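You operate a simulated robot arm through the tools that you are given. There is no shell and no other tool. Be economical: measure what you need, move in short steps, check, and stop when the job is done.

You run a simulated two-armed robot. Do the job below in one go: nothing can be reset, and whatever is moved stays where it is left.

Task
Cap the bare terminal block, lift the cover back on in both hands, then lock both latches.

It is judged by the outcome, as a careful person would: the job done as asked, and still so three seconds after it is handed in. It fails if anything else is knocked over, pushed out of place, dropped, spilled or broken. A push-on lid holds only when it is set on centred and level and pressed home; a screw cap is set on level and turned clockwise until tight.

Robot
Two 7-joint arms with two-finger parallel grippers on one trunk, on a base that drives. Base frame: it is fixed to the floor where the robot stands at the start and does not move with it; the origin is under the middle of the robot, x ahead of it, y to its left, z up. Readings come in m, degrees, newtons and seconds.
The left shoulder is at the start at [0.07, 0.163, 1.17], the right one opposite. With the tool pointing down near the work surface each hand reaches from about 0.26 to 0.84 m from the robot's upright axis, wherever it stands, measured 20 degrees to its own side. Places, roughly: black latch [0.9, 0.3, 0.8]; blue latch [0.6, 0.3, 0.8]; loose cover [1.25, 0.5, 1]; open zone of line one [0.8, 0.5, 0.8]. Payload 3.43 kg a hand.
The tool frame of a hand sits at the grasp point between the pads (the TCP): z along the fingers, y along the line on which they close. The tips reach 0.034 m beyond it. The gripper opens to 0.128 m. The fingers are 0.024 m wide and 0.012 m thick; the gripper's body (0.048 by 0.13 m) begins 0.096 m behind the TCP.
Orientation is that of the tool frame in the base frame, as a unit quaternion [x, y, z, w]. With the fingers straight down and closing along the base's y, the tool's x points along the base's -x, its y along +y and its z along -z.

Tools
- The arms move only by the tool jog_arm. It takes "left_deltas", "right_deltas" or both (then of equal length, played together; a hand with none holds still); each is a list of rows, each an object of numbers (a shift or turn left out is 0, a gripper value left out holds the last): "rx", "ry", "rz": the turn, a rotation vector about the tool's x, y, z in units of 180 degrees (1.0 is 180 degrees); "x", "y", "z": the shift along the tool's x, y, z in units of 250 mm (1.0 is 250 mm); "hand": the closure, from 0 (fully open) to 1 (shut). In form: [{"rx": .., "ry": .., "rz": .., "x": .., "y": .., "z": .., "hand": ..}, ...]. A call has 1 to 12 rows; each row is the pose to reach, as a shift and turn from the pose commanded when the call began, along the tool's axes at that moment. A call with a number of a shift or a turn outside -1 to 1 is refused whole. Each row takes 0.2 s and may step no farther than 0.05 m and 8.6 degrees from the row before; otherwise, or with a gripper value out of range, the whole call is refused. A pose out of reach is approached as far as the arm can. The call stops where the force on the tool passes 40 N (or 10 N more than at its start, if that is more) or the arm is blocked; 0.2 s more then pass. The fingers move at their own pace (about 0.153 m/s each) and stop on an object; they squeeze with about 27 N. The grip force told is the motor's: it shows also when the fingers shut on nothing. Time passes only in rows, and 0.2 s behind the last, so rows that repeat a pose let the fingers close. The reply holds the time, the measured pose of the TCP, the force on the tool along the base axes, the opening and the grip force, in the units named above and with some noise, with the torque about the TCP (base axes, N m) and any sound that the robot's microphone picked up.
- Cameras (640 x 400 px; columns grow to the right, rows downward): "scene" is now at [0.1259, 0.0492, 1.4194]; the picture's right is [0.54, -0.84, 0.00], its down [-0.30, -0.19, -0.94] and it looks along [0.78, 0.51, -0.35] (base axes); focal length 214 px, centre (320, 200). "left" rides on the left gripper at [0.076, 0.011, -0.16] in its tool frame; the picture's right is [-0.15, 0.99, 0.00], its down [-0.88, -0.13, -0.46] and it looks along [-0.45, -0.07, 0.89] (tool axes); focal length 234 px, centre (320, 200). "right" rides on the right gripper at [0.076, -0.011, -0.16] in its tool frame; the picture's right is [0.15, 0.99, 0.00], its down [-0.88, 0.13, -0.46] and it looks along [-0.45, 0.07, 0.89] (tool axes); focal length 234 px, centre (320, 200). There is no depth. A picture from a camera that has moved, and an enlarged one, comes with that camera's place and axes in the base frame and with its lens.
- capture(camera): a new picture of that camera. It takes no simulated time.
- raise_lower(by): slides the trunk up (or, below 0, down) by that many m; the arms and the scene camera ride with it, the base frame stays. It gives what a move gives, with no picture.
- roll_base(legs): drives the robot by 1 to 6 legs, each [ahead, left, turn to the left] in m, m and degrees, along the robot's own axes; the way and the turn of a leg run together, so that a leg with both is an arc; at most 1.5 m and 180 degrees a leg. The arms and the cameras ride along, it lands a little off, and it stops where it bumps. It gives what a move gives.
- turn_head(pan, tilt): turns the head with the scene camera to pan (to the left, within 86 degrees either way) and tilt (down, from -29 to 69), counted from straight ahead of the robot. It gives what a move gives.
- close_up(camera, box): a new picture of the part [left, top, right, bottom] of that camera's present view, enlarged. It takes no simulated time.
- finish_job(): hands the job in; it is judged then, once.

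Work in short steps. Places have to be worked out from the pictures, the camera data and where the tool is seen: move nearer, look again, correct. Check each grasp and each placing, and mend what went wrong. You have 120 turns and 88 pictures in all, those below and enlarged ones among them. Open the grippers and draw the arms clear of the work before you hand the job in, unless the task says otherwise; then end with one line.

The tools are called after ">>>" as name(argument=value, ...) on one line, values as JSON. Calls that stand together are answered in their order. jog_arm: Moves the arms, as the interface text tells. Its arguments: {"type":"object","properties":{"left_deltas":{"type":"array"},"right_deltas":{"type":"array"}},"required":[]} The other tools are called the same way: raise_lower (by) slides the trunk up or down; roll_base (legs) drives the base; turn_head (pan, tilt) turns the head that bears the scene camera; capture (camera) takes a picture; close_up (camera, box) takes an enlarged picture of a part of a camera's view; finish_job () hands the job in.

At the start:

```text
time: 0.0
left_ee_pos: [0.3562, 0.4254, 1.3727]
left_tool_rot: [0.0, 1.0, 0.0, 0.0]
left_contact_force: [-0.5, 0.7, -0.3]
left_wrist_torque: [0.0, 0.02, 0.0]
left_grip_width: 0.128
left_finger_force: 0.1
right_ee_pos: [0.4381, 0.0453, 1.432]
right_tool_rot: [0.0, 1.0, 0.0, 0.0]
right_contact_force: [-0.2, 0.0, 0.3]
right_wrist_torque: [0.01, 0.02, 0.0]
right_grip_width: 0.1281
right_finger_force: 0.0
trunk travel left (down, up): [-0.65, 0.29]
robot x, y, heading: [0.0002, -0.0011, 0.1]
head pan, tilt: [33.0, 20.7]
```

scene: 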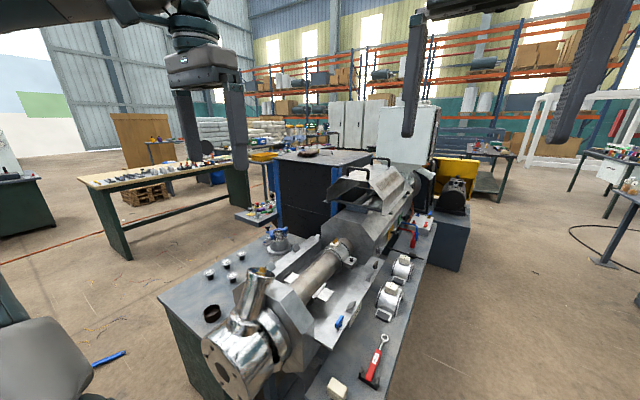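
right: 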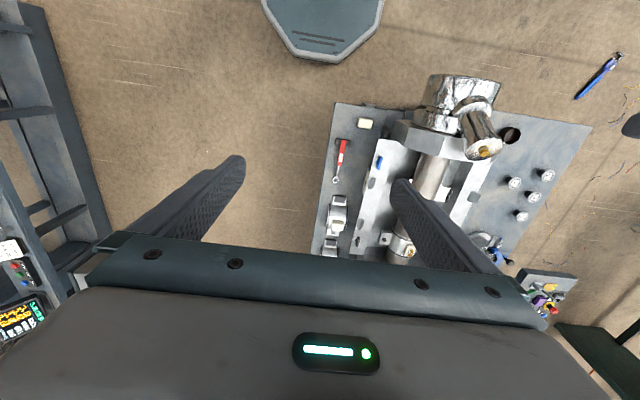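
left: 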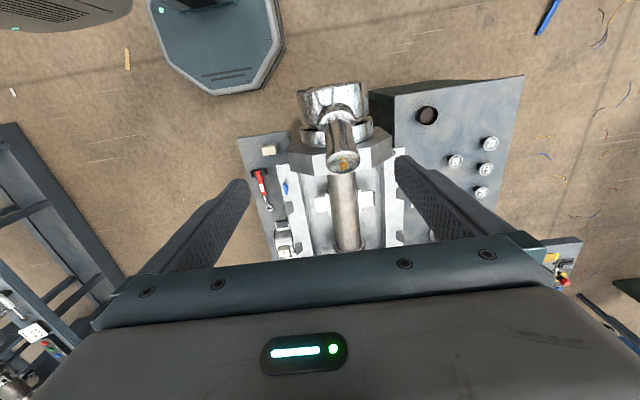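

The pictures show a machine with a cover up on it, small parts and latches. I enlarge the middle of the scene to identify the parts.

>>> close_up(camera="scene", box=[310, 150, 450, 290])

>>> close_up(camera="scene", box=[150, 220, 430, 400])

```text
2.86 times, centred on (380, 220) of scene
camera zoom: at [0.1259, 0.0492, 1.4194], right [0.54, -0.84, 0.0], down [-0.3, -0.19, -0.94], along [0.78, 0.51, -0.35], focal length 613 px, centre (149, 143)
```

zoom: 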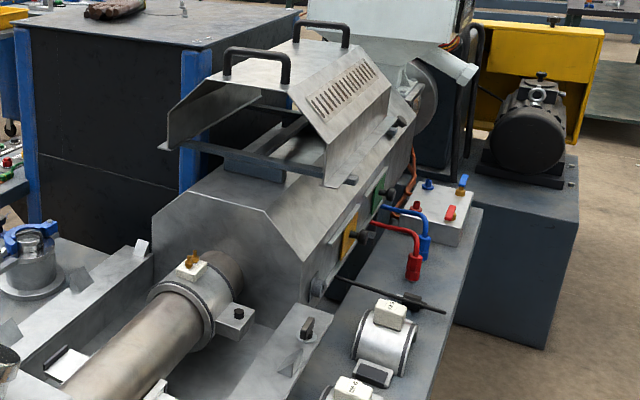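

```text
2.22 times, centred on (290, 310) of scene
camera zoom: at [0.1259, 0.0492, 1.4194], right [0.54, -0.84, 0.0], down [-0.3, -0.19, -0.94], along [0.78, 0.51, -0.35], focal length 477 px, centre (387, -44)
```

zoom: 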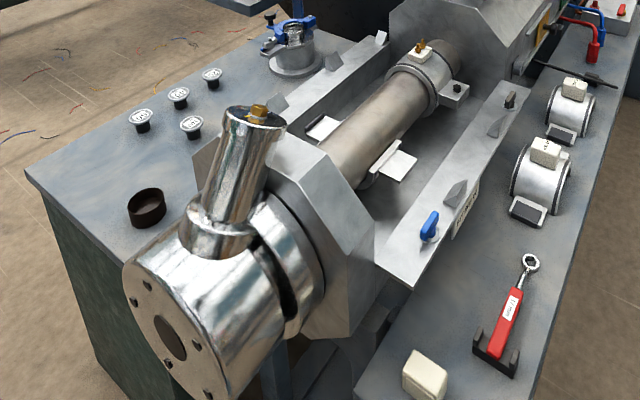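

I look more closely at the terminal blocks, the beige box and the latches.

>>> close_up(camera="scene", box=[300, 225, 400, 290])

>>> close_up(camera="scene", box=[310, 290, 410, 400])

>>> close_up(camera="left", box=[230, 70, 430, 260])

```text
6.15 times, centred on (350, 258) of scene
camera zoom: at [0.1259, 0.0492, 1.4194], right [0.54, -0.84, 0.0], down [-0.3, -0.19, -0.94], along [0.78, 0.51, -0.35], focal length 1320 px, centre (135, -154)
```

zoom: 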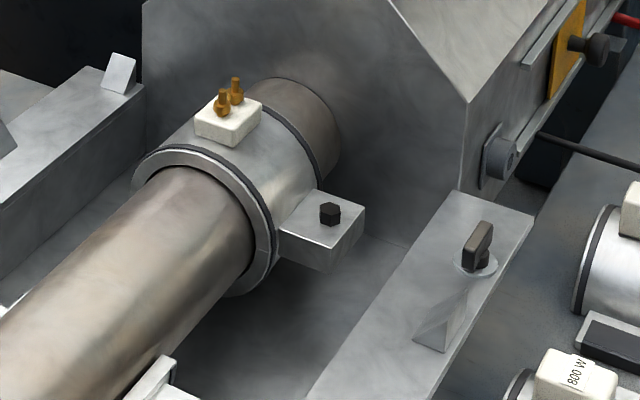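

```text
3.64 times, centred on (360, 345) of scene
camera zoom: at [0.1259, 0.0492, 1.4194], right [0.54, -0.84, 0.0], down [-0.3, -0.19, -0.94], along [0.78, 0.51, -0.35], focal length 780 px, centre (174, -327)
```

zoom: 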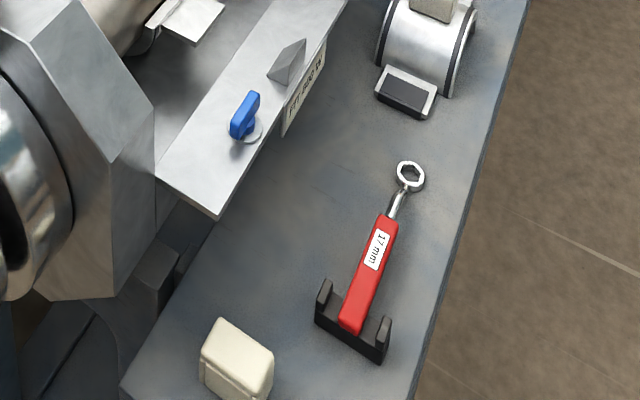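

```text
2.11 times, centred on (330, 165) of left
camera zoom: at [0.2793, 0.4365, 1.5323], right [0.14, 0.99, 0.0], down [0.88, -0.13, 0.46], along [0.45, -0.07, -0.89], focal length 493 px, centre (299, 274)
```

zoom: 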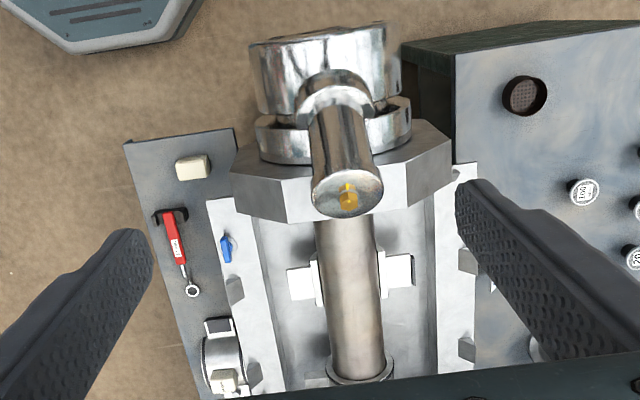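

The bare block (brass screws) sits on the barrel band near x≈0.96. The beige cap is on the bench at about (0.47, 0.22, 0.69), and the bench's right edge is at y≈0.10. I drive to the right side of the bench and turn to face it (+y).

>>> roll_base(legs=[[0, -0.3, 0], [0.75, 0, 0], [0, 0, 90]])

>>> turn_head(pan=10, tilt=40)

>>> capture(camera="scene")

>>> capture(camera="left")

>>> capture(camera="right")

```text
time: 9.5
left_ee_pos: [0.3253, 0.0588, 1.3716]
left_tool_rot: [-0.706, 0.708, 0.001, 0.0]
left_contact_force: [0.0, -0.7, 0.3]
left_wrist_torque: [-0.01, 0.0, 0.03]
left_grip_width: 0.128
left_finger_force: 0.0
right_ee_pos: [0.7082, 0.1395, 1.4324]
right_tool_rot: [-0.706, 0.709, 0.0, 0.0]
right_contact_force: [-0.2, -0.1, -0.2]
right_wrist_torque: [-0.01, 0.02, 0.0]
right_grip_width: 0.1279
right_finger_force: 0.1
trunk travel left (down, up): [-0.65, 0.29]
robot x, y, heading: [0.75, -0.3007, 89.5]
head pan, tilt: [33.0, 20.7]
```

```text
time: 10.4
left_ee_pos: [0.3261, 0.0593, 1.3735]
left_tool_rot: [-0.705, 0.709, 0.0, 0.0]
left_contact_force: [0.0, 0.3, 0.9]
left_wrist_torque: [0.01, 0.01, 0.01]
left_grip_width: 0.1281
left_finger_force: 0.0
right_ee_pos: [0.7069, 0.1404, 1.4307]
right_tool_rot: [-0.706, 0.708, 0.0, 0.0]
right_contact_force: [0.7, -0.3, 1.2]
right_wrist_torque: [0.07, 0.02, 0.0]
right_grip_width: 0.128
right_finger_force: 0.1
trunk travel left (down, up): [-0.65, 0.29]
robot x, y, heading: [0.7485, -0.3007, 89.5]
head pan, tilt: [10.0, 40.0]
```

```text
79 pictures are left
camera scene: at [0.7332, -0.1666, 1.3892], right [0.99, 0.17, 0.0], down [0.11, -0.63, -0.77], along [-0.13, 0.76, -0.64], focal length 214 px, centre (320, 200)
```

scene: 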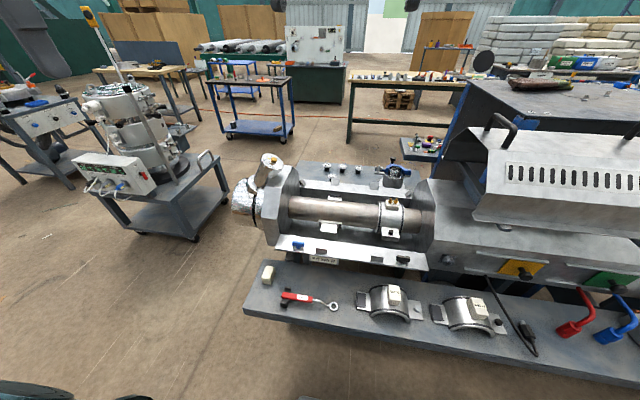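

```text
78 pictures are left
camera left: at [0.3139, -0.017, 1.5323], right [-0.99, 0.15, 0.0], down [0.13, 0.88, 0.46], along [0.07, 0.45, -0.89], focal length 234 px, centre (320, 200)
```

left: 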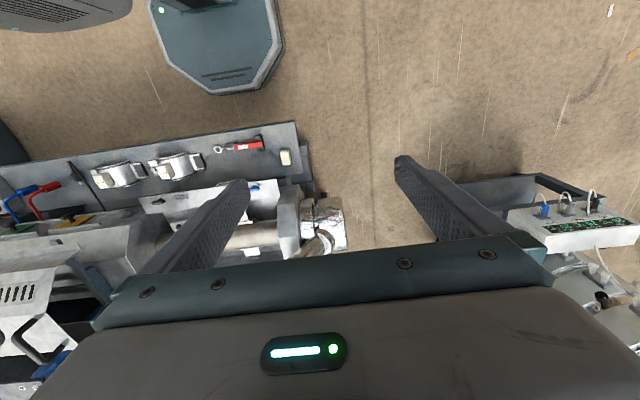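

```text
77 pictures are left
camera right: at [0.7178, 0.0643, 1.5891], right [-0.99, -0.14, 0.0], down [-0.13, 0.88, 0.46], along [-0.06, 0.45, -0.89], focal length 234 px, centre (320, 200)
```

right: 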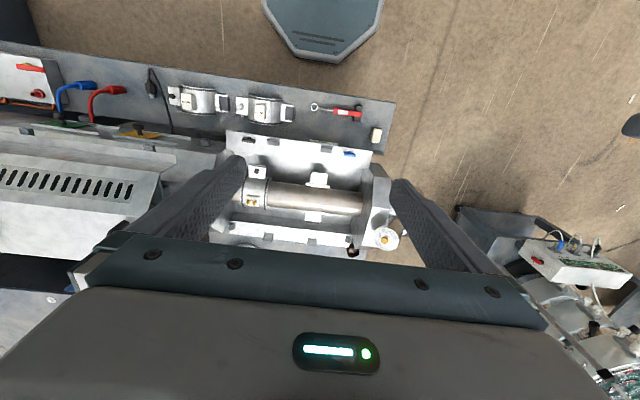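

Now I enlarge the open zone, the cap and the cover from here.

>>> close_up(camera="scene", box=[250, 160, 450, 290])

>>> close_up(camera="scene", box=[430, 100, 640, 300])

>>> close_up(camera="right", box=[210, 90, 410, 260])

```text
3.08 times, centred on (350, 225) of scene
camera zoom: at [0.7332, -0.1666, 1.3892], right [0.99, 0.17, 0.0], down [0.11, -0.63, -0.77], along [-0.13, 0.76, -0.64], focal length 660 px, centre (228, 123)
```

zoom: 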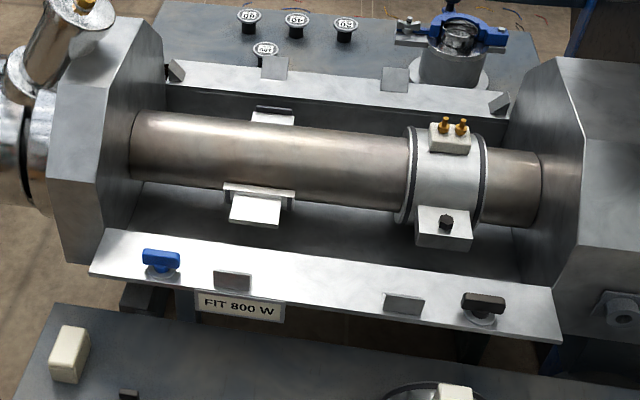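

```text
2.00 times, centred on (535, 200) of scene
camera zoom: at [0.7332, -0.1666, 1.3892], right [0.99, 0.17, 0.0], down [0.11, -0.63, -0.77], along [-0.13, 0.76, -0.64], focal length 429 px, centre (-110, 200)
```

zoom: 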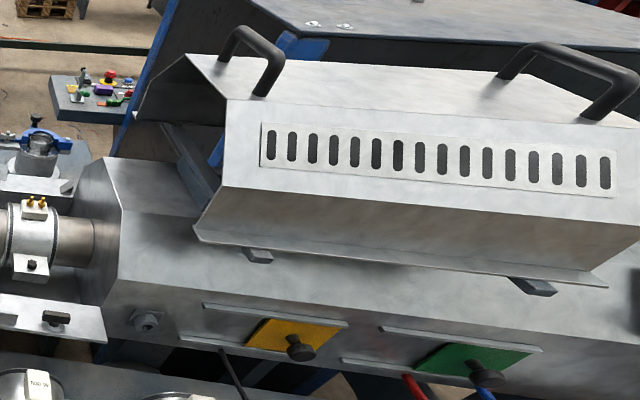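

```text
2.35 times, centred on (310, 175) of right
camera zoom: at [0.7178, 0.0643, 1.5891], right [-0.99, -0.14, 0.0], down [-0.13, 0.88, 0.46], along [-0.06, 0.45, -0.89], focal length 551 px, centre (344, 259)
```

zoom: 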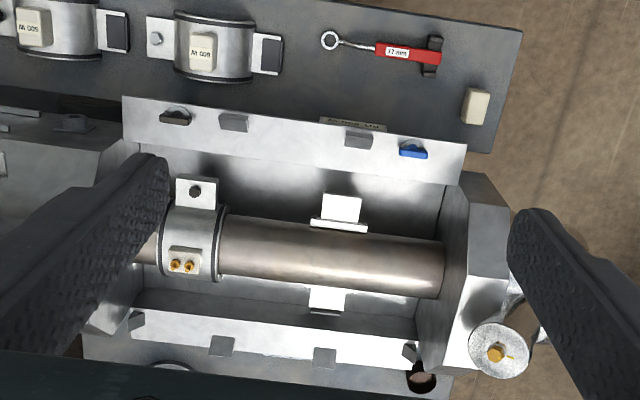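

The bare block is at roughly (0.893, 0.46, 0.87), judged from the two scene views. I move the left hand above the beige cap for a closer look.

>>> jog_arm(left_deltas=[{"x": -0.08, "y": -0.073, "z": 0.125}, {"x": -0.16, "y": -0.147, "z": 0.25}, {"x": -0.24, "y": -0.22, "z": 0.375}, {"x": -0.32, "y": -0.294, "z": 0.5}, {"x": -0.4, "y": -0.367, "z": 0.625}, {"x": -0.48, "y": -0.441, "z": 0.75}, {"x": -0.56, "y": -0.514, "z": 0.875}, {"x": -0.64, "y": -0.588, "z": 1.0}])

>>> capture(camera="left")

```text
time: 12.2
left_ee_pos: [0.4753, 0.2222, 1.1238]
left_tool_rot: [-0.707, 0.708, 0.001, 0.0]
left_contact_force: [-0.6, -0.3, 0.2]
left_wrist_torque: [0.0, -0.01, 0.02]
left_grip_width: 0.1279
left_finger_force: 0.0
right_ee_pos: [0.7078, 0.1426, 1.4296]
right_tool_rot: [-0.705, 0.709, 0.0, -0.001]
right_contact_force: [-0.2, -0.5, -1.0]
right_wrist_torque: [-0.04, 0.04, 0.04]
right_grip_width: 0.128
right_finger_force: 0.1
trunk travel left (down, up): [-0.65, 0.29]
robot x, y, heading: [0.7509, -0.2992, 89.8]
head pan, tilt: [10.0, 40.0]
```

```text
73 pictures are left
camera left: at [0.462, 0.1454, 1.2821], right [-0.99, 0.15, 0.0], down [0.13, 0.88, 0.46], along [0.07, 0.45, -0.89], focal length 234 px, centre (320, 200)
```

left: 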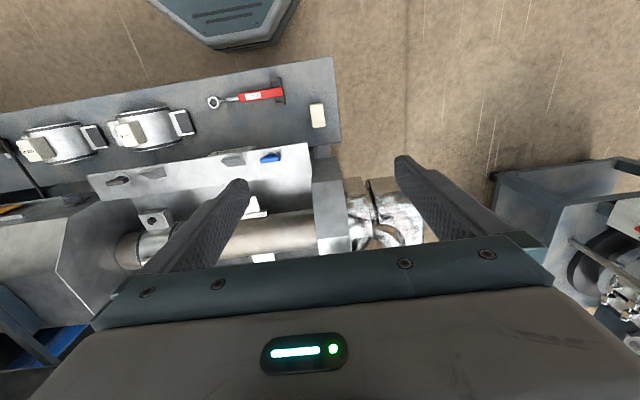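

The cap is confirmed at about (0.479, 0.219). I descend above it and look again.

>>> jog_arm(left_deltas=[{"z": 0.2}, {"z": 0.4}, {"z": 0.6}, {"z": 0.8}, {"z": 1.0}])

>>> capture(camera="left")

>>> close_up(camera="left", box=[250, 20, 410, 120])

```text
time: 13.4
left_ee_pos: [0.4737, 0.2204, 0.8722]
left_tool_rot: [-0.706, 0.708, -0.001, 0.001]
left_contact_force: [-0.4, -0.6, 0.2]
left_wrist_torque: [0.0, -0.08, -0.02]
left_grip_width: 0.1281
left_finger_force: 0.0
right_ee_pos: [0.7058, 0.1422, 1.4321]
right_tool_rot: [-0.705, 0.709, 0.0, -0.001]
right_contact_force: [0.5, 0.6, 0.3]
right_wrist_torque: [-0.07, -0.03, 0.04]
right_grip_width: 0.1278
right_finger_force: 0.0
trunk travel left (down, up): [-0.65, 0.29]
robot x, y, heading: [0.7467, -0.2981, 89.6]
head pan, tilt: [10.0, 40.0]
```

```text
72 pictures are left
camera left: at [0.4604, 0.1433, 1.0312], right [-0.99, 0.15, 0.0], down [0.13, 0.88, 0.46], along [0.07, 0.45, -0.89], focal length 234 px, centre (320, 200)
```

left: 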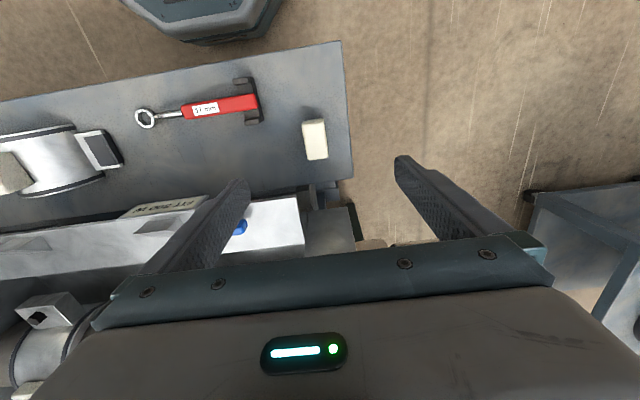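

```text
4.00 times, centred on (330, 70) of left
camera zoom: at [0.4604, 0.1433, 1.0312], right [-0.99, 0.15, 0.0], down [0.13, 0.88, 0.46], along [0.07, 0.45, -0.89], focal length 937 px, centre (280, 720)
```

zoom: 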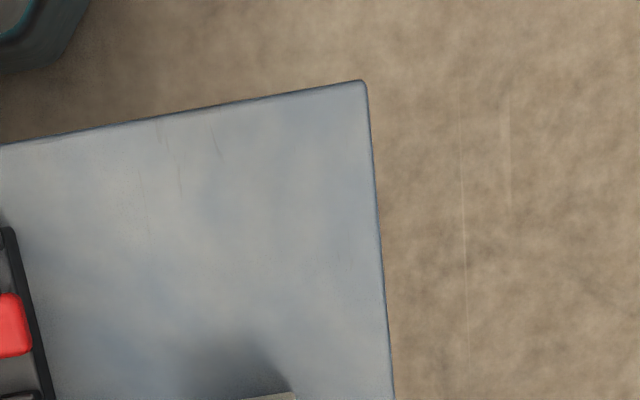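

I zoom into the cap itself.

>>> close_up(camera="left", box=[280, 105, 350, 175])

>>> close_up(camera="scene", box=[355, 185, 435, 245])

>>> close_up(camera="scene", box=[240, 250, 340, 315])

```text
5.71 times, centred on (315, 140) of left
camera zoom: at [0.4604, 0.1433, 1.0312], right [-0.99, 0.15, 0.0], down [0.13, 0.88, 0.46], along [0.07, 0.45, -0.89], focal length 1338 px, centre (349, 543)
```

zoom: 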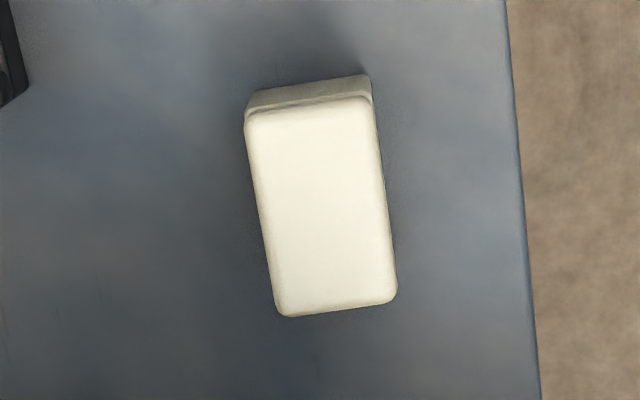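

```text
6.67 times, centred on (395, 215) of scene
camera zoom: at [0.7324, -0.1649, 1.389], right [0.99, 0.17, 0.0], down [0.11, -0.63, -0.77], along [-0.13, 0.75, -0.64], focal length 1430 px, centre (-180, 100)
```

zoom: 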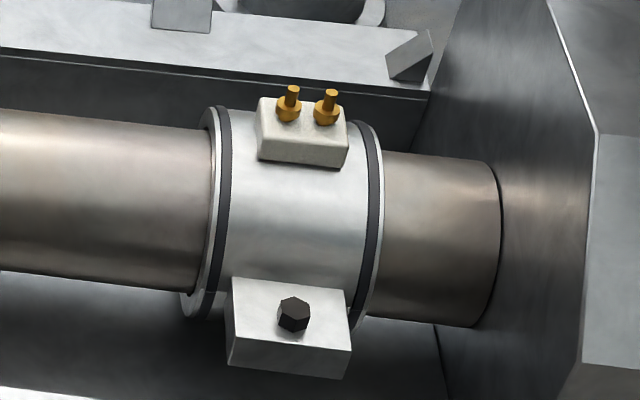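

```text
6.15 times, centred on (290, 282) of scene
camera zoom: at [0.7324, -0.1649, 1.389], right [0.99, 0.17, 0.0], down [0.11, -0.63, -0.77], along [-0.13, 0.75, -0.64], focal length 1320 px, centre (505, -308)
```

zoom: 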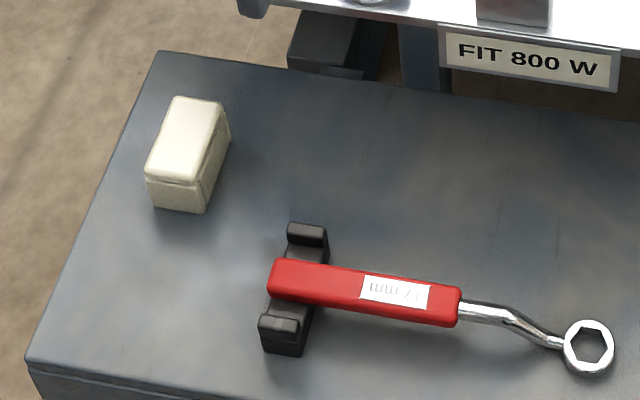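

The cap is about 31 × 47 mm with its long side along y, centred at about (0.479, 0.218), with its top at about z 0.698. The block's long side is along x, so the cap must later be turned by 90°. I pre-close a little because the wrench holder is near, then descend.

>>> jog_arm(left_deltas=[{"x": 0.008, "y": -0.02, "z": 0.0, "hand": 0.42}, {"x": 0.008, "y": -0.02, "z": 0.1, "hand": 0.42}, {"x": 0.008, "y": -0.02, "z": 0.25}, {"x": 0.008, "y": -0.02, "z": 0.4}, {"x": 0.008, "y": -0.02, "z": 0.52}, {"x": 0.008, "y": -0.02, "z": 0.6}])

>>> close_up(camera="scene", box=[230, 230, 330, 310])

>>> capture(camera="left")

```text
time: 14.8
left_ee_pos: [0.4561, 0.2048, 0.7694]
left_tool_rot: [-0.706, 0.708, -0.001, 0.001]
left_contact_force: [0.1, 0.7, 0.4]
left_wrist_torque: [0.0, 0.0, 0.02]
left_grip_width: 0.074
left_finger_force: 0.1
left hand out of reach, approached as far as the arm can: row 4, 5, 6
right_ee_pos: [0.7071, 0.1413, 1.4304]
right_tool_rot: [-0.705, 0.709, 0.0, 0.0]
right_contact_force: [-0.1, 0.1, -0.7]
right_wrist_torque: [-0.01, 0.0, 0.0]
right_grip_width: 0.1278
right_finger_force: 0.0
trunk travel left (down, up): [-0.65, 0.29]
robot x, y, heading: [0.7476, -0.2992, 89.5]
head pan, tilt: [10.0, 40.0]
```

```text
5.00 times, centred on (280, 270) of scene
camera zoom: at [0.7331, -0.1662, 1.3891], right [0.99, 0.17, 0.0], down [0.11, -0.63, -0.77], along [-0.13, 0.75, -0.64], focal length 1072 px, centre (520, -150)
```

zoom: 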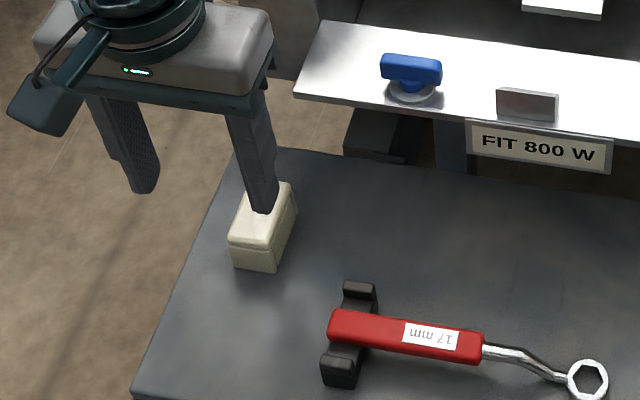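

```text
66 pictures are left
camera left: at [0.442, 0.1295, 0.9289], right [-0.99, 0.15, 0.0], down [0.13, 0.88, 0.46], along [0.07, 0.45, -0.89], focal length 234 px, centre (320, 200)
```

left: 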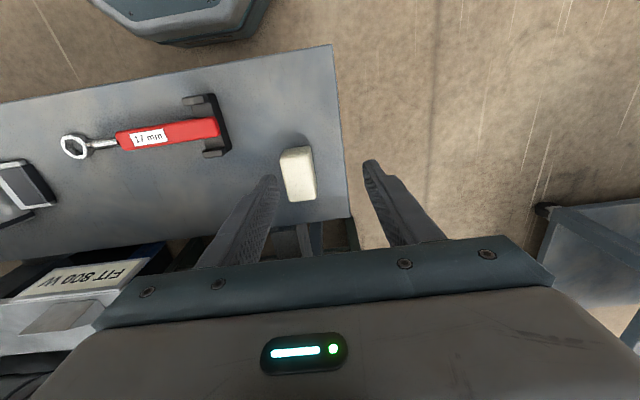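

The arm ran out of reach downward. I back up, then lower the trunk 0.2 m to bring the work into range.

>>> jog_arm(left_deltas=[{"z": -0.2}, {"z": -0.4}, {"z": -0.6}, {"z": -0.8}, {"z": -1.0}])

>>> raise_lower(by=-0.18)

```text
time: 16.0
left_ee_pos: [0.458, 0.2037, 1.0223]
left_tool_rot: [-0.705, 0.709, 0.001, 0.001]
left_contact_force: [0.6, -0.5, 0.1]
left_wrist_torque: [0.0, 0.02, 0.0]
left_grip_width: 0.0742
left_finger_force: 0.1
right_ee_pos: [0.7083, 0.1392, 1.4309]
right_tool_rot: [-0.705, 0.709, 0.0, 0.001]
right_contact_force: [0.7, -0.8, 0.0]
right_wrist_torque: [0.04, 0.04, 0.02]
right_grip_width: 0.1279
right_finger_force: 0.1
trunk travel left (down, up): [-0.65, 0.29]
robot x, y, heading: [0.7481, -0.2976, 89.8]
head pan, tilt: [10.0, 40.0]
```

```text
time: 18.0
left_ee_pos: [0.4578, 0.2041, 0.8411]
left_tool_rot: [-0.706, 0.708, 0.001, 0.001]
left_contact_force: [-0.8, 0.0, 0.5]
left_wrist_torque: [0.0, 0.02, 0.02]
left_grip_width: 0.0742
left_finger_force: 0.0
right_ee_pos: [0.7063, 0.1396, 1.251]
right_tool_rot: [-0.705, 0.709, -0.001, 0.0]
right_contact_force: [-0.2, -0.1, 1.2]
right_wrist_torque: [0.04, 0.0, -0.03]
right_grip_width: 0.1278
right_finger_force: 0.0
trunk travel left (down, up): [-0.47, 0.47]
robot x, y, heading: [0.7513, -0.2988, 89.8]
head pan, tilt: [10.0, 40.0]
```

Reach is restored. I descend over the cap at (0.479, 0.214).

>>> jog_arm(left_deltas=[{"x": -0.04, "y": -0.084, "z": 0.05}, {"x": -0.04, "y": -0.084, "z": 0.2}, {"x": -0.04, "y": -0.084, "z": 0.35}, {"x": -0.04, "y": -0.084, "z": 0.46}])

>>> capture(camera="left")

>>> close_up(camera="scene", box=[230, 200, 330, 280])

```text
time: 19.0
left_ee_pos: [0.4773, 0.2169, 0.7256]
left_tool_rot: [-0.706, 0.708, 0.0, 0.001]
left_contact_force: [0.4, -0.3, 0.1]
left_wrist_torque: [-0.01, -0.01, -0.04]
left_grip_width: 0.0739
left_finger_force: 0.1
right_ee_pos: [0.7056, 0.1413, 1.2511]
right_tool_rot: [-0.705, 0.709, 0.0, 0.0]
right_contact_force: [1.1, -0.4, -0.1]
right_wrist_torque: [-0.02, -0.01, 0.0]
right_grip_width: 0.1279
right_finger_force: 0.0
trunk travel left (down, up): [-0.47, 0.47]
robot x, y, heading: [0.7484, -0.3, 89.8]
head pan, tilt: [10.0, 40.0]
```

```text
65 pictures are left
camera left: at [0.4649, 0.1403, 0.8847], right [-0.99, 0.15, 0.0], down [0.13, 0.88, 0.46], along [0.07, 0.45, -0.89], focal length 234 px, centre (320, 200)
```

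left: 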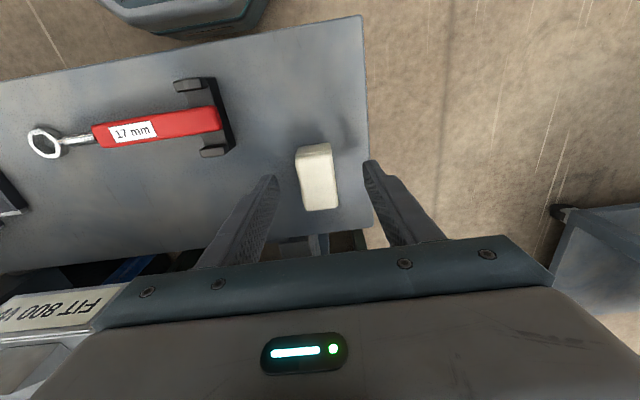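

```text
5.00 times, centred on (280, 240) of scene
camera zoom: at [0.733, -0.1661, 1.2091], right [0.99, 0.17, 0.0], down [0.11, -0.63, -0.77], along [-0.13, 0.75, -0.64], focal length 1072 px, centre (520, 0)
```

zoom: 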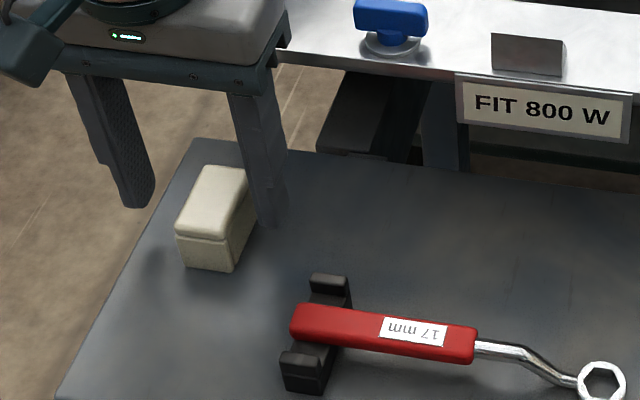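

The fingers straddle the cap and its top is at about 0.70. I go 11 mm lower and close.

>>> jog_arm(left_deltas=[{"x": -0.012, "z": 0.044}, {"x": -0.012, "z": 0.044, "hand": 1}, {"x": -0.012, "z": 0.044, "hand": 1}, {"x": -0.012, "z": 0.044, "hand": 1}, {"x": -0.012, "z": 0.044, "hand": 1}])

>>> capture(camera="left")

```text
time: 20.2
left_ee_pos: [0.4776, 0.2196, 0.7141]
left_tool_rot: [-0.706, 0.708, 0.0, 0.001]
left_contact_force: [-0.4, 0.2, 0.9]
left_wrist_torque: [-0.02, 0.01, -0.01]
left_grip_width: 0.0314
left_finger_force: 27.4
right_ee_pos: [0.7076, 0.1389, 1.2515]
right_tool_rot: [-0.705, 0.709, 0.0, -0.001]
right_contact_force: [0.4, -0.3, 0.4]
right_wrist_torque: [-0.01, 0.03, 0.02]
right_grip_width: 0.1282
right_finger_force: 0.0
trunk travel left (down, up): [-0.47, 0.47]
robot x, y, heading: [0.751, -0.303, 89.6]
head pan, tilt: [10.0, 40.0]
```

```text
63 pictures are left
camera left: at [0.4651, 0.1431, 0.8739], right [-0.99, 0.15, 0.0], down [0.13, 0.88, 0.46], along [0.07, 0.45, -0.89], focal length 234 px, centre (320, 200)
```

left: 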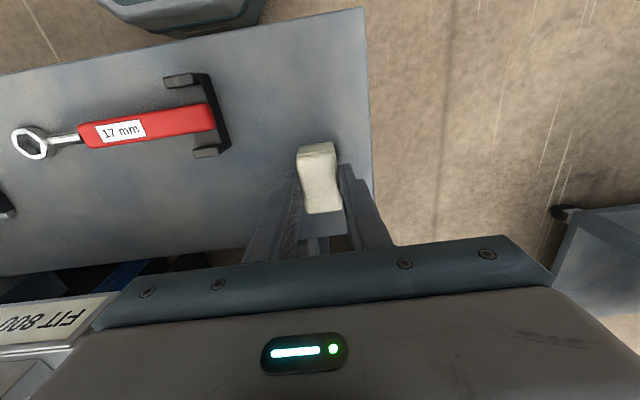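

The cap is held (width 31.4 mm). I lift it straight up.

>>> jog_arm(left_deltas=[{"z": -0.05}, {"z": -0.2}, {"z": -0.4}, {"z": -0.6}, {"z": -0.8}, {"z": -1.0}])

>>> jog_arm(left_deltas=[{"z": -0.1, "rz": 0.045}, {"z": -0.2, "rz": 0.09}, {"z": -0.3, "rz": 0.136}, {"z": -0.4, "rz": 0.181}, {"z": -0.4, "rz": 0.227}, {"z": -0.4, "rz": 0.272}, {"z": -0.4, "rz": 0.318}, {"z": -0.4, "rz": 0.363}, {"z": -0.4, "rz": 0.409}, {"z": -0.4, "rz": 0.455}, {"z": -0.4, "rz": 0.5}])

```text
time: 21.6
left_ee_pos: [0.4774, 0.2161, 0.9658]
left_tool_rot: [-0.705, 0.709, 0.0, 0.0]
left_contact_force: [0.1, 0.1, -0.1]
left_wrist_torque: [0.0, 0.01, 0.05]
left_grip_width: 0.0314
left_finger_force: 27.0
right_ee_pos: [0.7076, 0.1386, 1.2512]
right_tool_rot: [-0.706, 0.709, 0.0, -0.001]
right_contact_force: [-0.5, -0.2, 0.4]
right_wrist_torque: [0.0, 0.01, 0.03]
right_grip_width: 0.1279
right_finger_force: 0.1
trunk travel left (down, up): [-0.47, 0.47]
robot x, y, heading: [0.7524, -0.2974, 89.9]
head pan, tilt: [10.0, 40.0]
```

```text
time: 24.0
left_ee_pos: [0.4776, 0.2181, 1.0648]
left_tool_rot: [0.002, 1.0, 0.001, 0.0]
left_contact_force: [0.3, -0.3, -1.1]
left_wrist_torque: [0.02, -0.01, -0.02]
left_grip_width: 0.0314
left_finger_force: 27.6
right_ee_pos: [0.707, 0.1393, 1.2497]
right_tool_rot: [-0.705, 0.709, 0.0, 0.0]
right_contact_force: [0.1, 0.2, 0.4]
right_wrist_torque: [0.0, 0.0, -0.01]
right_grip_width: 0.1283
right_finger_force: 0.1
trunk travel left (down, up): [-0.47, 0.47]
robot x, y, heading: [0.7471, -0.2957, 89.4]
head pan, tilt: [10.0, 40.0]
```

The hand has turned, and its fingers now close along y. I drive sideways toward the band with the cap held high.

>>> roll_base(legs=[[0.05, -0.2, 0]])

>>> turn_head(pan=0, tilt=30)

>>> capture(camera="scene")

>>> capture(camera="left")

```text
time: 25.6
left_ee_pos: [0.678, 0.2671, 1.0652]
left_tool_rot: [0.001, 1.0, 0.0, 0.0]
left_contact_force: [0.3, -0.5, -0.3]
left_wrist_torque: [0.02, 0.03, -0.02]
left_grip_width: 0.0315
left_finger_force: 26.9
right_ee_pos: [0.909, 0.1892, 1.2513]
right_tool_rot: [-0.706, 0.708, 0.001, 0.0]
right_contact_force: [-0.4, 0.2, -0.1]
right_wrist_torque: [0.02, 0.02, -0.03]
right_grip_width: 0.1281
right_finger_force: 0.1
trunk travel left (down, up): [-0.47, 0.47]
robot x, y, heading: [0.9485, -0.2518, 90.0]
head pan, tilt: [10.0, 40.0]
```

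```text
time: 26.3
left_ee_pos: [0.6782, 0.2663, 1.065]
left_tool_rot: [0.001, 1.0, 0.0, 0.0]
left_contact_force: [1.1, 1.0, -1.2]
left_wrist_torque: [-0.03, -0.01, 0.01]
left_grip_width: 0.0313
left_finger_force: 26.2
right_ee_pos: [0.9089, 0.1886, 1.2503]
right_tool_rot: [-0.706, 0.708, 0.0, 0.0]
right_contact_force: [0.0, -0.1, 0.3]
right_wrist_torque: [0.0, 0.03, 0.0]
right_grip_width: 0.128
right_finger_force: 0.2
trunk travel left (down, up): [-0.47, 0.47]
robot x, y, heading: [0.9511, -0.2489, 89.9]
head pan, tilt: [0.0, 30.0]
```

```text
62 pictures are left
camera scene: at [0.9491, -0.1112, 1.2244], right [1.0, 0.0, 0.0], down [0.0, -0.5, -0.87], along [0.0, 0.87, -0.5], focal length 214 px, centre (320, 200)
```

scene: 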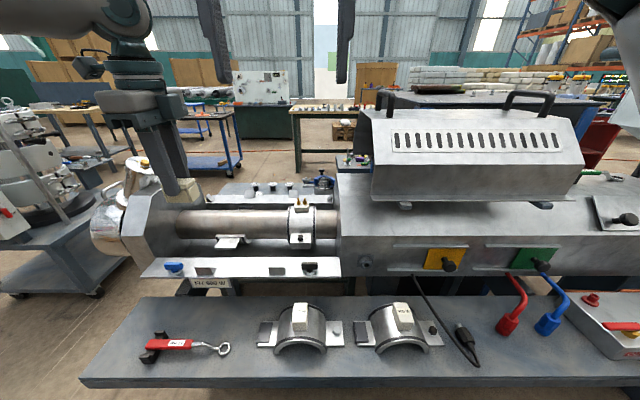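

```text
61 pictures are left
camera left: at [0.6016, 0.2778, 1.224], right [0.15, 0.99, 0.0], down [0.88, -0.13, 0.46], along [0.45, -0.07, -0.89], focal length 234 px, centre (320, 200)
```

left: 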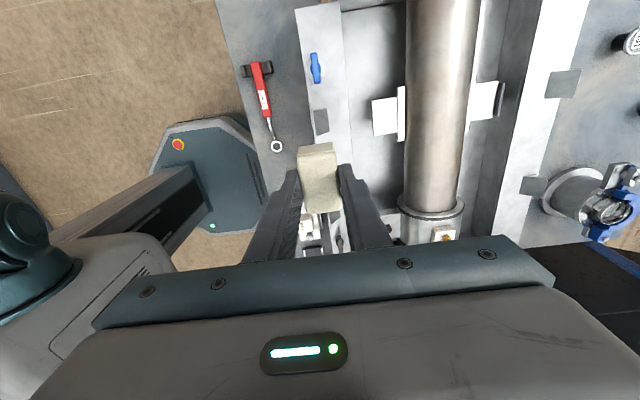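

The band and block are clear in view. I bring the cap to just in front of the block (x≈0.81, y≈0.464) and look down at it.

>>> jog_arm(left_deltas=[{"x": -0.09, "y": 0.132, "z": 0.03}, {"x": -0.18, "y": 0.264, "z": 0.06}, {"x": -0.27, "y": 0.396, "z": 0.09}, {"x": -0.36, "y": 0.528, "z": 0.12}, {"x": -0.45, "y": 0.66, "z": 0.15}, {"x": -0.54, "y": 0.788, "z": 0.18}])

>>> capture(camera="left")

>>> close_up(camera="scene", box=[260, 180, 340, 250])

```text
time: 27.7
left_ee_pos: [0.7389, 0.3932, 0.9809]
left_tool_rot: [0.001, 1.0, -0.001, 0.001]
left_contact_force: [-0.1, 0.5, -1.0]
left_wrist_torque: [-0.06, -0.03, 0.0]
left_grip_width: 0.0313
left_finger_force: 27.0
left hand out of reach, approached as far as the arm can: row 4, 5, 6
right_ee_pos: [0.9075, 0.1922, 1.2498]
right_tool_rot: [-0.705, 0.709, -0.002, -0.001]
right_contact_force: [-1.0, 0.4, 0.2]
right_wrist_torque: [-0.1, -0.05, -0.04]
right_grip_width: 0.1282
right_finger_force: 0.0
trunk travel left (down, up): [-0.47, 0.47]
robot x, y, heading: [0.9523, -0.247, 89.9]
head pan, tilt: [0.0, 30.0]
```

```text
60 pictures are left
camera left: at [0.6623, 0.4047, 1.1392], right [0.15, 0.99, 0.0], down [0.88, -0.13, 0.46], along [0.45, -0.07, -0.89], focal length 234 px, centre (320, 200)
```

left: 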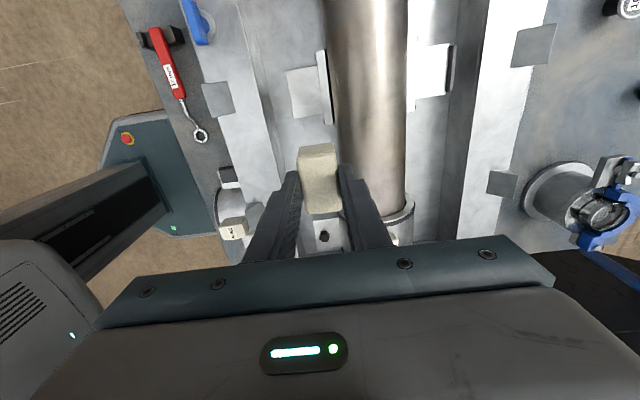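

```text
5.71 times, centred on (300, 215) of scene
camera zoom: at [0.9477, -0.1076, 1.224], right [1.0, 0.0, 0.0], down [0.0, -0.5, -0.86], along [0.0, 0.86, -0.5], focal length 1226 px, centre (434, 114)
```

zoom: 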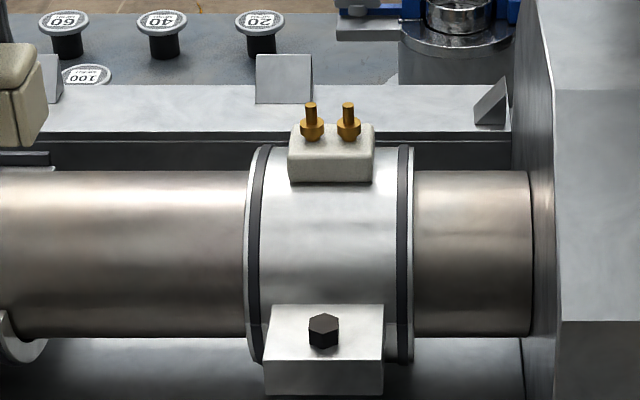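

The hand was out of reach, probably because the wrist sits well above the lowered shoulder. I raise the trunk again and then retry toward the block.

>>> raise_lower(by=0.2)

>>> jog_arm(left_deltas=[{"x": -0.06, "y": 0.06, "z": 0.1}, {"x": -0.12, "y": 0.12, "z": 0.2}, {"x": -0.18, "y": 0.18, "z": 0.32}, {"x": -0.24, "y": 0.24, "z": 0.44}, {"x": -0.3, "y": 0.28, "z": 0.56}, {"x": -0.3, "y": 0.28, "z": 0.64}])

>>> capture(camera="left")

```text
time: 29.9
left_ee_pos: [0.74, 0.3904, 1.182]
left_tool_rot: [0.001, 1.0, 0.0, 0.0]
left_contact_force: [0.0, 0.5, -1.3]
left_wrist_torque: [0.01, 0.02, -0.03]
left_grip_width: 0.0313
left_finger_force: 27.3
right_ee_pos: [0.9087, 0.1897, 1.4512]
right_tool_rot: [-0.706, 0.708, -0.001, 0.0]
right_contact_force: [0.0, 0.3, 0.9]
right_wrist_torque: [0.01, 0.0, -0.04]
right_grip_width: 0.128
right_finger_force: 0.0
trunk travel left (down, up): [-0.67, 0.27]
robot x, y, heading: [0.9509, -0.2539, 89.9]
head pan, tilt: [0.0, 30.0]
```

```text
time: 31.3
left_ee_pos: [0.7477, 0.3987, 1.0379]
left_tool_rot: [0.0, 1.0, 0.001, 0.001]
left_contact_force: [-0.5, -0.4, -0.1]
left_wrist_torque: [-0.02, 0.0, 0.02]
left_grip_width: 0.0314
left_finger_force: 27.4
left hand out of reach, approached as far as the arm can: row 1, 2, 3, 4, 5, 6
right_ee_pos: [0.9074, 0.1896, 1.4506]
right_tool_rot: [-0.706, 0.708, 0.0, 0.0]
right_contact_force: [-0.9, -0.1, 0.0]
right_wrist_torque: [-0.03, 0.0, 0.0]
right_grip_width: 0.1278
right_finger_force: 0.1
trunk travel left (down, up): [-0.67, 0.27]
robot x, y, heading: [0.9503, -0.248, 89.6]
head pan, tilt: [0.0, 30.0]
```

```text
58 pictures are left
camera left: at [0.6707, 0.4096, 1.1969], right [0.15, 0.99, 0.0], down [0.88, -0.13, 0.46], along [0.45, -0.07, -0.89], focal length 234 px, centre (320, 200)
```

left: 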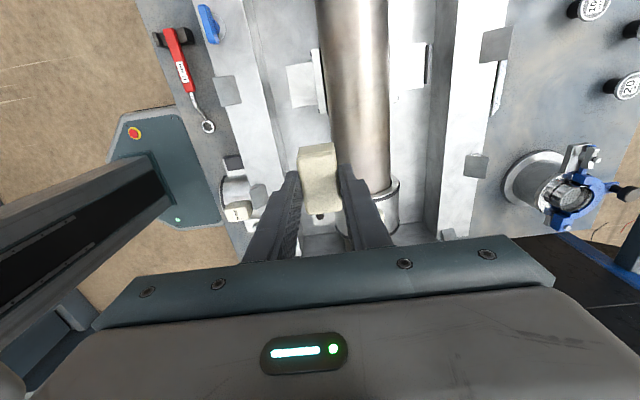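

Reach seems limited by the wrist yaw. The cap is symmetric, so I back off a little and turn the hand 180° the other way (in two halves) to try from there.

>>> jog_arm(left_deltas=[{"y": -0.1, "rz": -0.045}, {"y": -0.2, "rz": -0.09}, {"y": -0.3, "rz": -0.136}, {"y": -0.4, "rz": -0.181}, {"y": -0.4, "rz": -0.227}, {"y": -0.4, "rz": -0.272}, {"y": -0.4, "rz": -0.318}, {"y": -0.4, "rz": -0.363}, {"y": -0.4, "rz": -0.409}, {"y": -0.4, "rz": -0.455}, {"y": -0.4, "rz": -0.5}])

>>> jog_arm(left_deltas=[{"rz": -0.045}, {"rz": -0.09}, {"rz": -0.136}, {"rz": -0.181}, {"rz": -0.227}, {"rz": -0.272}, {"rz": -0.318}, {"rz": -0.363}, {"rz": -0.409}, {"rz": -0.455}, {"rz": -0.5}])

```text
time: 33.7
left_ee_pos: [0.7496, 0.2984, 1.0378]
left_tool_rot: [-0.707, 0.707, -0.001, 0.0]
left_contact_force: [0.7, -0.1, 0.1]
left_wrist_torque: [-0.02, -0.03, 0.01]
left_grip_width: 0.0314
left_finger_force: 27.3
right_ee_pos: [0.9074, 0.1887, 1.4501]
right_tool_rot: [-0.706, 0.708, 0.0, 0.0]
right_contact_force: [-0.4, 0.6, 0.2]
right_wrist_torque: [-0.01, 0.01, -0.03]
right_grip_width: 0.1282
right_finger_force: 0.1
trunk travel left (down, up): [-0.67, 0.27]
robot x, y, heading: [0.9519, -0.2514, 89.8]
head pan, tilt: [0.0, 30.0]
```

```text
time: 36.1
left_ee_pos: [0.7489, 0.2986, 1.0378]
left_tool_rot: [1.0, 0.001, 0.0, 0.0]
left_contact_force: [0.7, 0.1, -0.4]
left_wrist_torque: [0.02, -0.03, -0.02]
left_grip_width: 0.0317
left_finger_force: 26.5
right_ee_pos: [0.9078, 0.1886, 1.4514]
right_tool_rot: [-0.706, 0.708, 0.001, -0.001]
right_contact_force: [0.5, -0.6, 0.9]
right_wrist_torque: [0.0, 0.02, 0.02]
right_grip_width: 0.1282
right_finger_force: 0.0
trunk travel left (down, up): [-0.67, 0.27]
robot x, y, heading: [0.9524, -0.2489, 89.7]
head pan, tilt: [0.0, 30.0]
```

This yaw is reachable. I move toward above the block, to about (0.87, 0.464, 0.99).

>>> jog_arm(left_deltas=[{"x": 0.1, "y": -0.133, "z": 0.04}, {"x": 0.2, "y": -0.266, "z": 0.08}, {"x": 0.3, "y": -0.399, "z": 0.12}, {"x": 0.4, "y": -0.53, "z": 0.16}, {"x": 0.48, "y": -0.664, "z": 0.2}])

>>> capture(camera="left")

>>> capture(camera="scene")

```text
time: 37.3
left_ee_pos: [0.7666, 0.373, 1.0201]
left_tool_rot: [1.0, -0.001, 0.001, -0.001]
left_contact_force: [-0.4, -0.9, -0.6]
left_wrist_torque: [0.02, 0.01, 0.0]
left_grip_width: 0.0314
left_finger_force: 27.1
left hand out of reach, approached as far as the arm can: row 2, 3, 4, 5
right_ee_pos: [0.907, 0.188, 1.4514]
right_tool_rot: [-0.706, 0.708, 0.0, 0.0]
right_contact_force: [0.0, 0.3, 0.3]
right_wrist_torque: [0.02, 0.02, -0.02]
right_grip_width: 0.1279
right_finger_force: 0.0
trunk travel left (down, up): [-0.67, 0.27]
robot x, y, heading: [0.9526, -0.2504, 89.4]
head pan, tilt: [0.0, 30.0]
```

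```text
57 pictures are left
camera left: at [0.8402, 0.3604, 1.1806], right [-0.15, -0.99, 0.0], down [-0.88, 0.13, 0.45], along [-0.45, 0.07, -0.89], focal length 234 px, centre (320, 200)
```

left: 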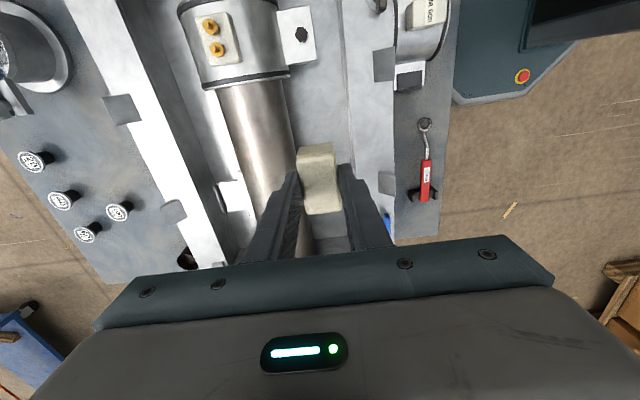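

```text
56 pictures are left
camera scene: at [0.9489, -0.1112, 1.4245], right [1.0, 0.0, 0.0], down [0.0, -0.5, -0.87], along [0.0, 0.87, -0.5], focal length 214 px, centre (320, 200)
```

scene: 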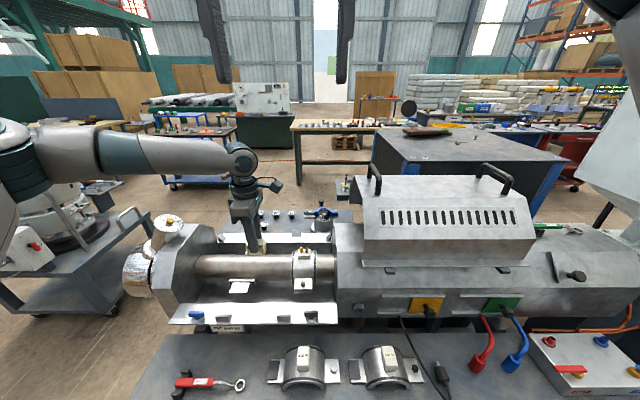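

Reach is limited again at about the same spot. I test whether the natural yaw extends farther: rotate back and try to reach out over the zone, staying high.

>>> jog_arm(left_deltas=[{"y": 0.1, "rz": 0.045}, {"y": 0.2, "rz": 0.09}, {"y": 0.3, "rz": 0.136}, {"y": 0.3, "rz": 0.181}, {"y": 0.3, "rz": 0.227}, {"y": 0.3, "rz": 0.272}, {"y": 0.3, "rz": 0.318}, {"y": 0.3, "rz": 0.363}, {"y": 0.3, "rz": 0.409}, {"y": 0.3, "rz": 0.455}, {"y": 0.3, "rz": 0.5}])

>>> jog_arm(left_deltas=[{"x": -0.15, "y": -0.1}, {"x": -0.3, "y": -0.2}, {"x": -0.45, "y": -0.3}, {"x": -0.6, "y": -0.4}])

>>> capture(camera="scene")

```text
time: 39.7
left_ee_pos: [0.7663, 0.2983, 1.0186]
left_tool_rot: [-0.706, 0.709, 0.002, 0.001]
left_contact_force: [-0.1, 0.5, -0.8]
left_wrist_torque: [-0.02, 0.03, -0.02]
left_grip_width: 0.0318
left_finger_force: 27.1
right_ee_pos: [0.907, 0.1874, 1.4513]
right_tool_rot: [-0.706, 0.708, 0.0, 0.0]
right_contact_force: [0.1, 0.3, 0.3]
right_wrist_torque: [0.04, -0.02, 0.06]
right_grip_width: 0.1281
right_finger_force: 0.0
trunk travel left (down, up): [-0.67, 0.27]
robot x, y, heading: [0.9497, -0.2503, 89.8]
head pan, tilt: [0.0, 30.0]
```

```text
time: 40.7
left_ee_pos: [0.7728, 0.3677, 1.0324]
left_tool_rot: [-0.707, 0.708, -0.001, 0.002]
left_contact_force: [-1.5, -0.9, -1.0]
left_wrist_torque: [0.0, -0.03, 0.01]
left_grip_width: 0.0315
left_finger_force: 26.9
left hand out of reach, approached as far as the arm can: row 2, 3, 4
right_ee_pos: [0.9077, 0.1903, 1.4509]
right_tool_rot: [-0.706, 0.708, 0.0, 0.0]
right_contact_force: [-0.5, 0.9, -0.4]
right_wrist_torque: [0.0, -0.02, -0.01]
right_grip_width: 0.1281
right_finger_force: 0.0
trunk travel left (down, up): [-0.67, 0.27]
robot x, y, heading: [0.9534, -0.248, 89.9]
head pan, tilt: [0.0, 30.0]
```

```text
55 pictures are left
camera scene: at [0.9491, -0.1098, 1.4243], right [1.0, 0.0, 0.0], down [0.0, -0.5, -0.87], along [0.0, 0.87, -0.5], focal length 214 px, centre (320, 200)
```

scene: 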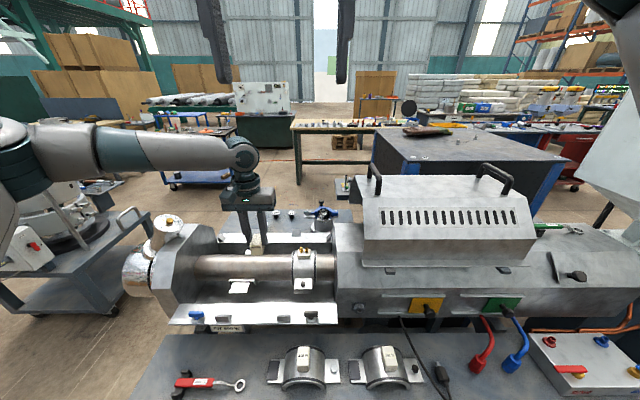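

The yaw isn't the cause. I look at the arm's posture with the head to understand the limit.

>>> turn_head(pan=60, tilt=30)

>>> capture(camera="scene")

```text
time: 42.0
left_ee_pos: [0.7729, 0.367, 1.0359]
left_tool_rot: [-0.706, 0.708, -0.001, 0.002]
left_contact_force: [-0.4, 0.8, -0.5]
left_wrist_torque: [-0.04, 0.02, 0.0]
left_grip_width: 0.0314
left_finger_force: 27.1
right_ee_pos: [0.9071, 0.1901, 1.4511]
right_tool_rot: [-0.706, 0.708, 0.001, 0.0]
right_contact_force: [-0.3, -0.1, -0.5]
right_wrist_torque: [-0.01, 0.0, 0.02]
right_grip_width: 0.128
right_finger_force: 0.1
trunk travel left (down, up): [-0.67, 0.27]
robot x, y, heading: [0.9526, -0.2505, 89.7]
head pan, tilt: [60.0, 30.0]
```

```text
54 pictures are left
camera scene: at [0.8707, -0.156, 1.4245], right [0.5, 0.86, 0.0], down [0.43, -0.25, -0.87], along [-0.75, 0.44, -0.5], focal length 214 px, centre (320, 200)
```

scene: 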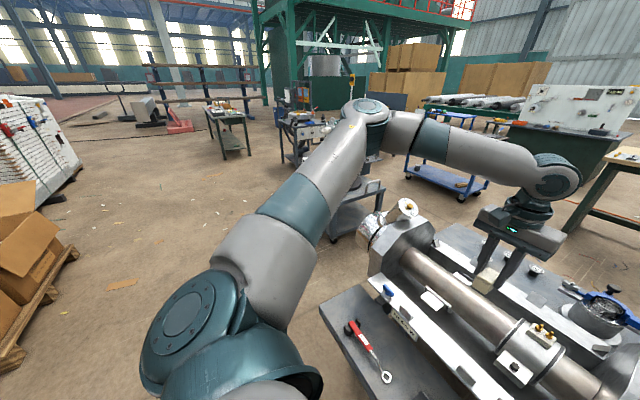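

The elbow sits far out to the left, so the arm straightens better toward its own side. I retract the hand, then drive right so that the block lies about 25° to the left.

>>> jog_arm(left_deltas=[{"x": 0.15, "y": 0.1, "z": -0.1}, {"x": 0.3, "y": 0.2, "z": -0.2}, {"x": 0.45, "y": 0.3, "z": -0.2}, {"x": 0.6, "y": 0.4, "z": -0.2}])

>>> roll_base(legs=[[0.03, -0.25, 0]])

>>> jog_arm(left_deltas=[{"x": -0.1, "y": -0.02, "z": 0.05}, {"x": -0.25, "y": -0.05, "z": 0.1}, {"x": -0.4, "y": -0.08, "z": 0.15}, {"x": -0.55, "y": -0.12, "z": 0.2}, {"x": -0.7, "y": -0.16, "z": 0.3}, {"x": -0.85, "y": -0.2, "z": 0.4}, {"x": -0.99, "y": -0.2, "z": 0.45}])

```text
refused: row 1 steps farther than a row can; nothing moved
```

```text
time: 43.8
left_ee_pos: [1.0228, 0.3952, 1.0352]
left_tool_rot: [-0.706, 0.709, 0.0, 0.002]
left_contact_force: [-0.5, -0.3, -1.4]
left_wrist_torque: [0.03, 0.03, -0.02]
left_grip_width: 0.0315
left_finger_force: 27.3
right_ee_pos: [1.1579, 0.2186, 1.4519]
right_tool_rot: [-0.705, 0.709, 0.0, 0.0]
right_contact_force: [0.0, 0.4, 0.3]
right_wrist_torque: [-0.03, -0.05, 0.0]
right_grip_width: 0.1277
right_finger_force: 0.1
trunk travel left (down, up): [-0.67, 0.27]
robot x, y, heading: [1.2026, -0.2203, 89.7]
head pan, tilt: [60.0, 30.0]
```

```text
time: 45.4
left_ee_pos: [0.9538, 0.4566, 0.9963]
left_tool_rot: [-0.706, 0.709, 0.0, 0.002]
left_contact_force: [0.2, -0.3, -0.4]
left_wrist_torque: [0.0, -0.02, 0.0]
left_grip_width: 0.0315
left_finger_force: 26.2
left hand out of reach, approached as far as the arm can: row 1, 2, 3, 4, 5, 6, 7
right_ee_pos: [1.1584, 0.2193, 1.45]
right_tool_rot: [-0.707, 0.708, 0.0, 0.0]
right_contact_force: [0.8, -0.9, -0.2]
right_wrist_torque: [0.01, -0.01, 0.01]
right_grip_width: 0.1282
right_finger_force: 0.1
trunk travel left (down, up): [-0.67, 0.27]
robot x, y, heading: [1.2044, -0.2204, 89.7]
head pan, tilt: [60.0, 30.0]
```

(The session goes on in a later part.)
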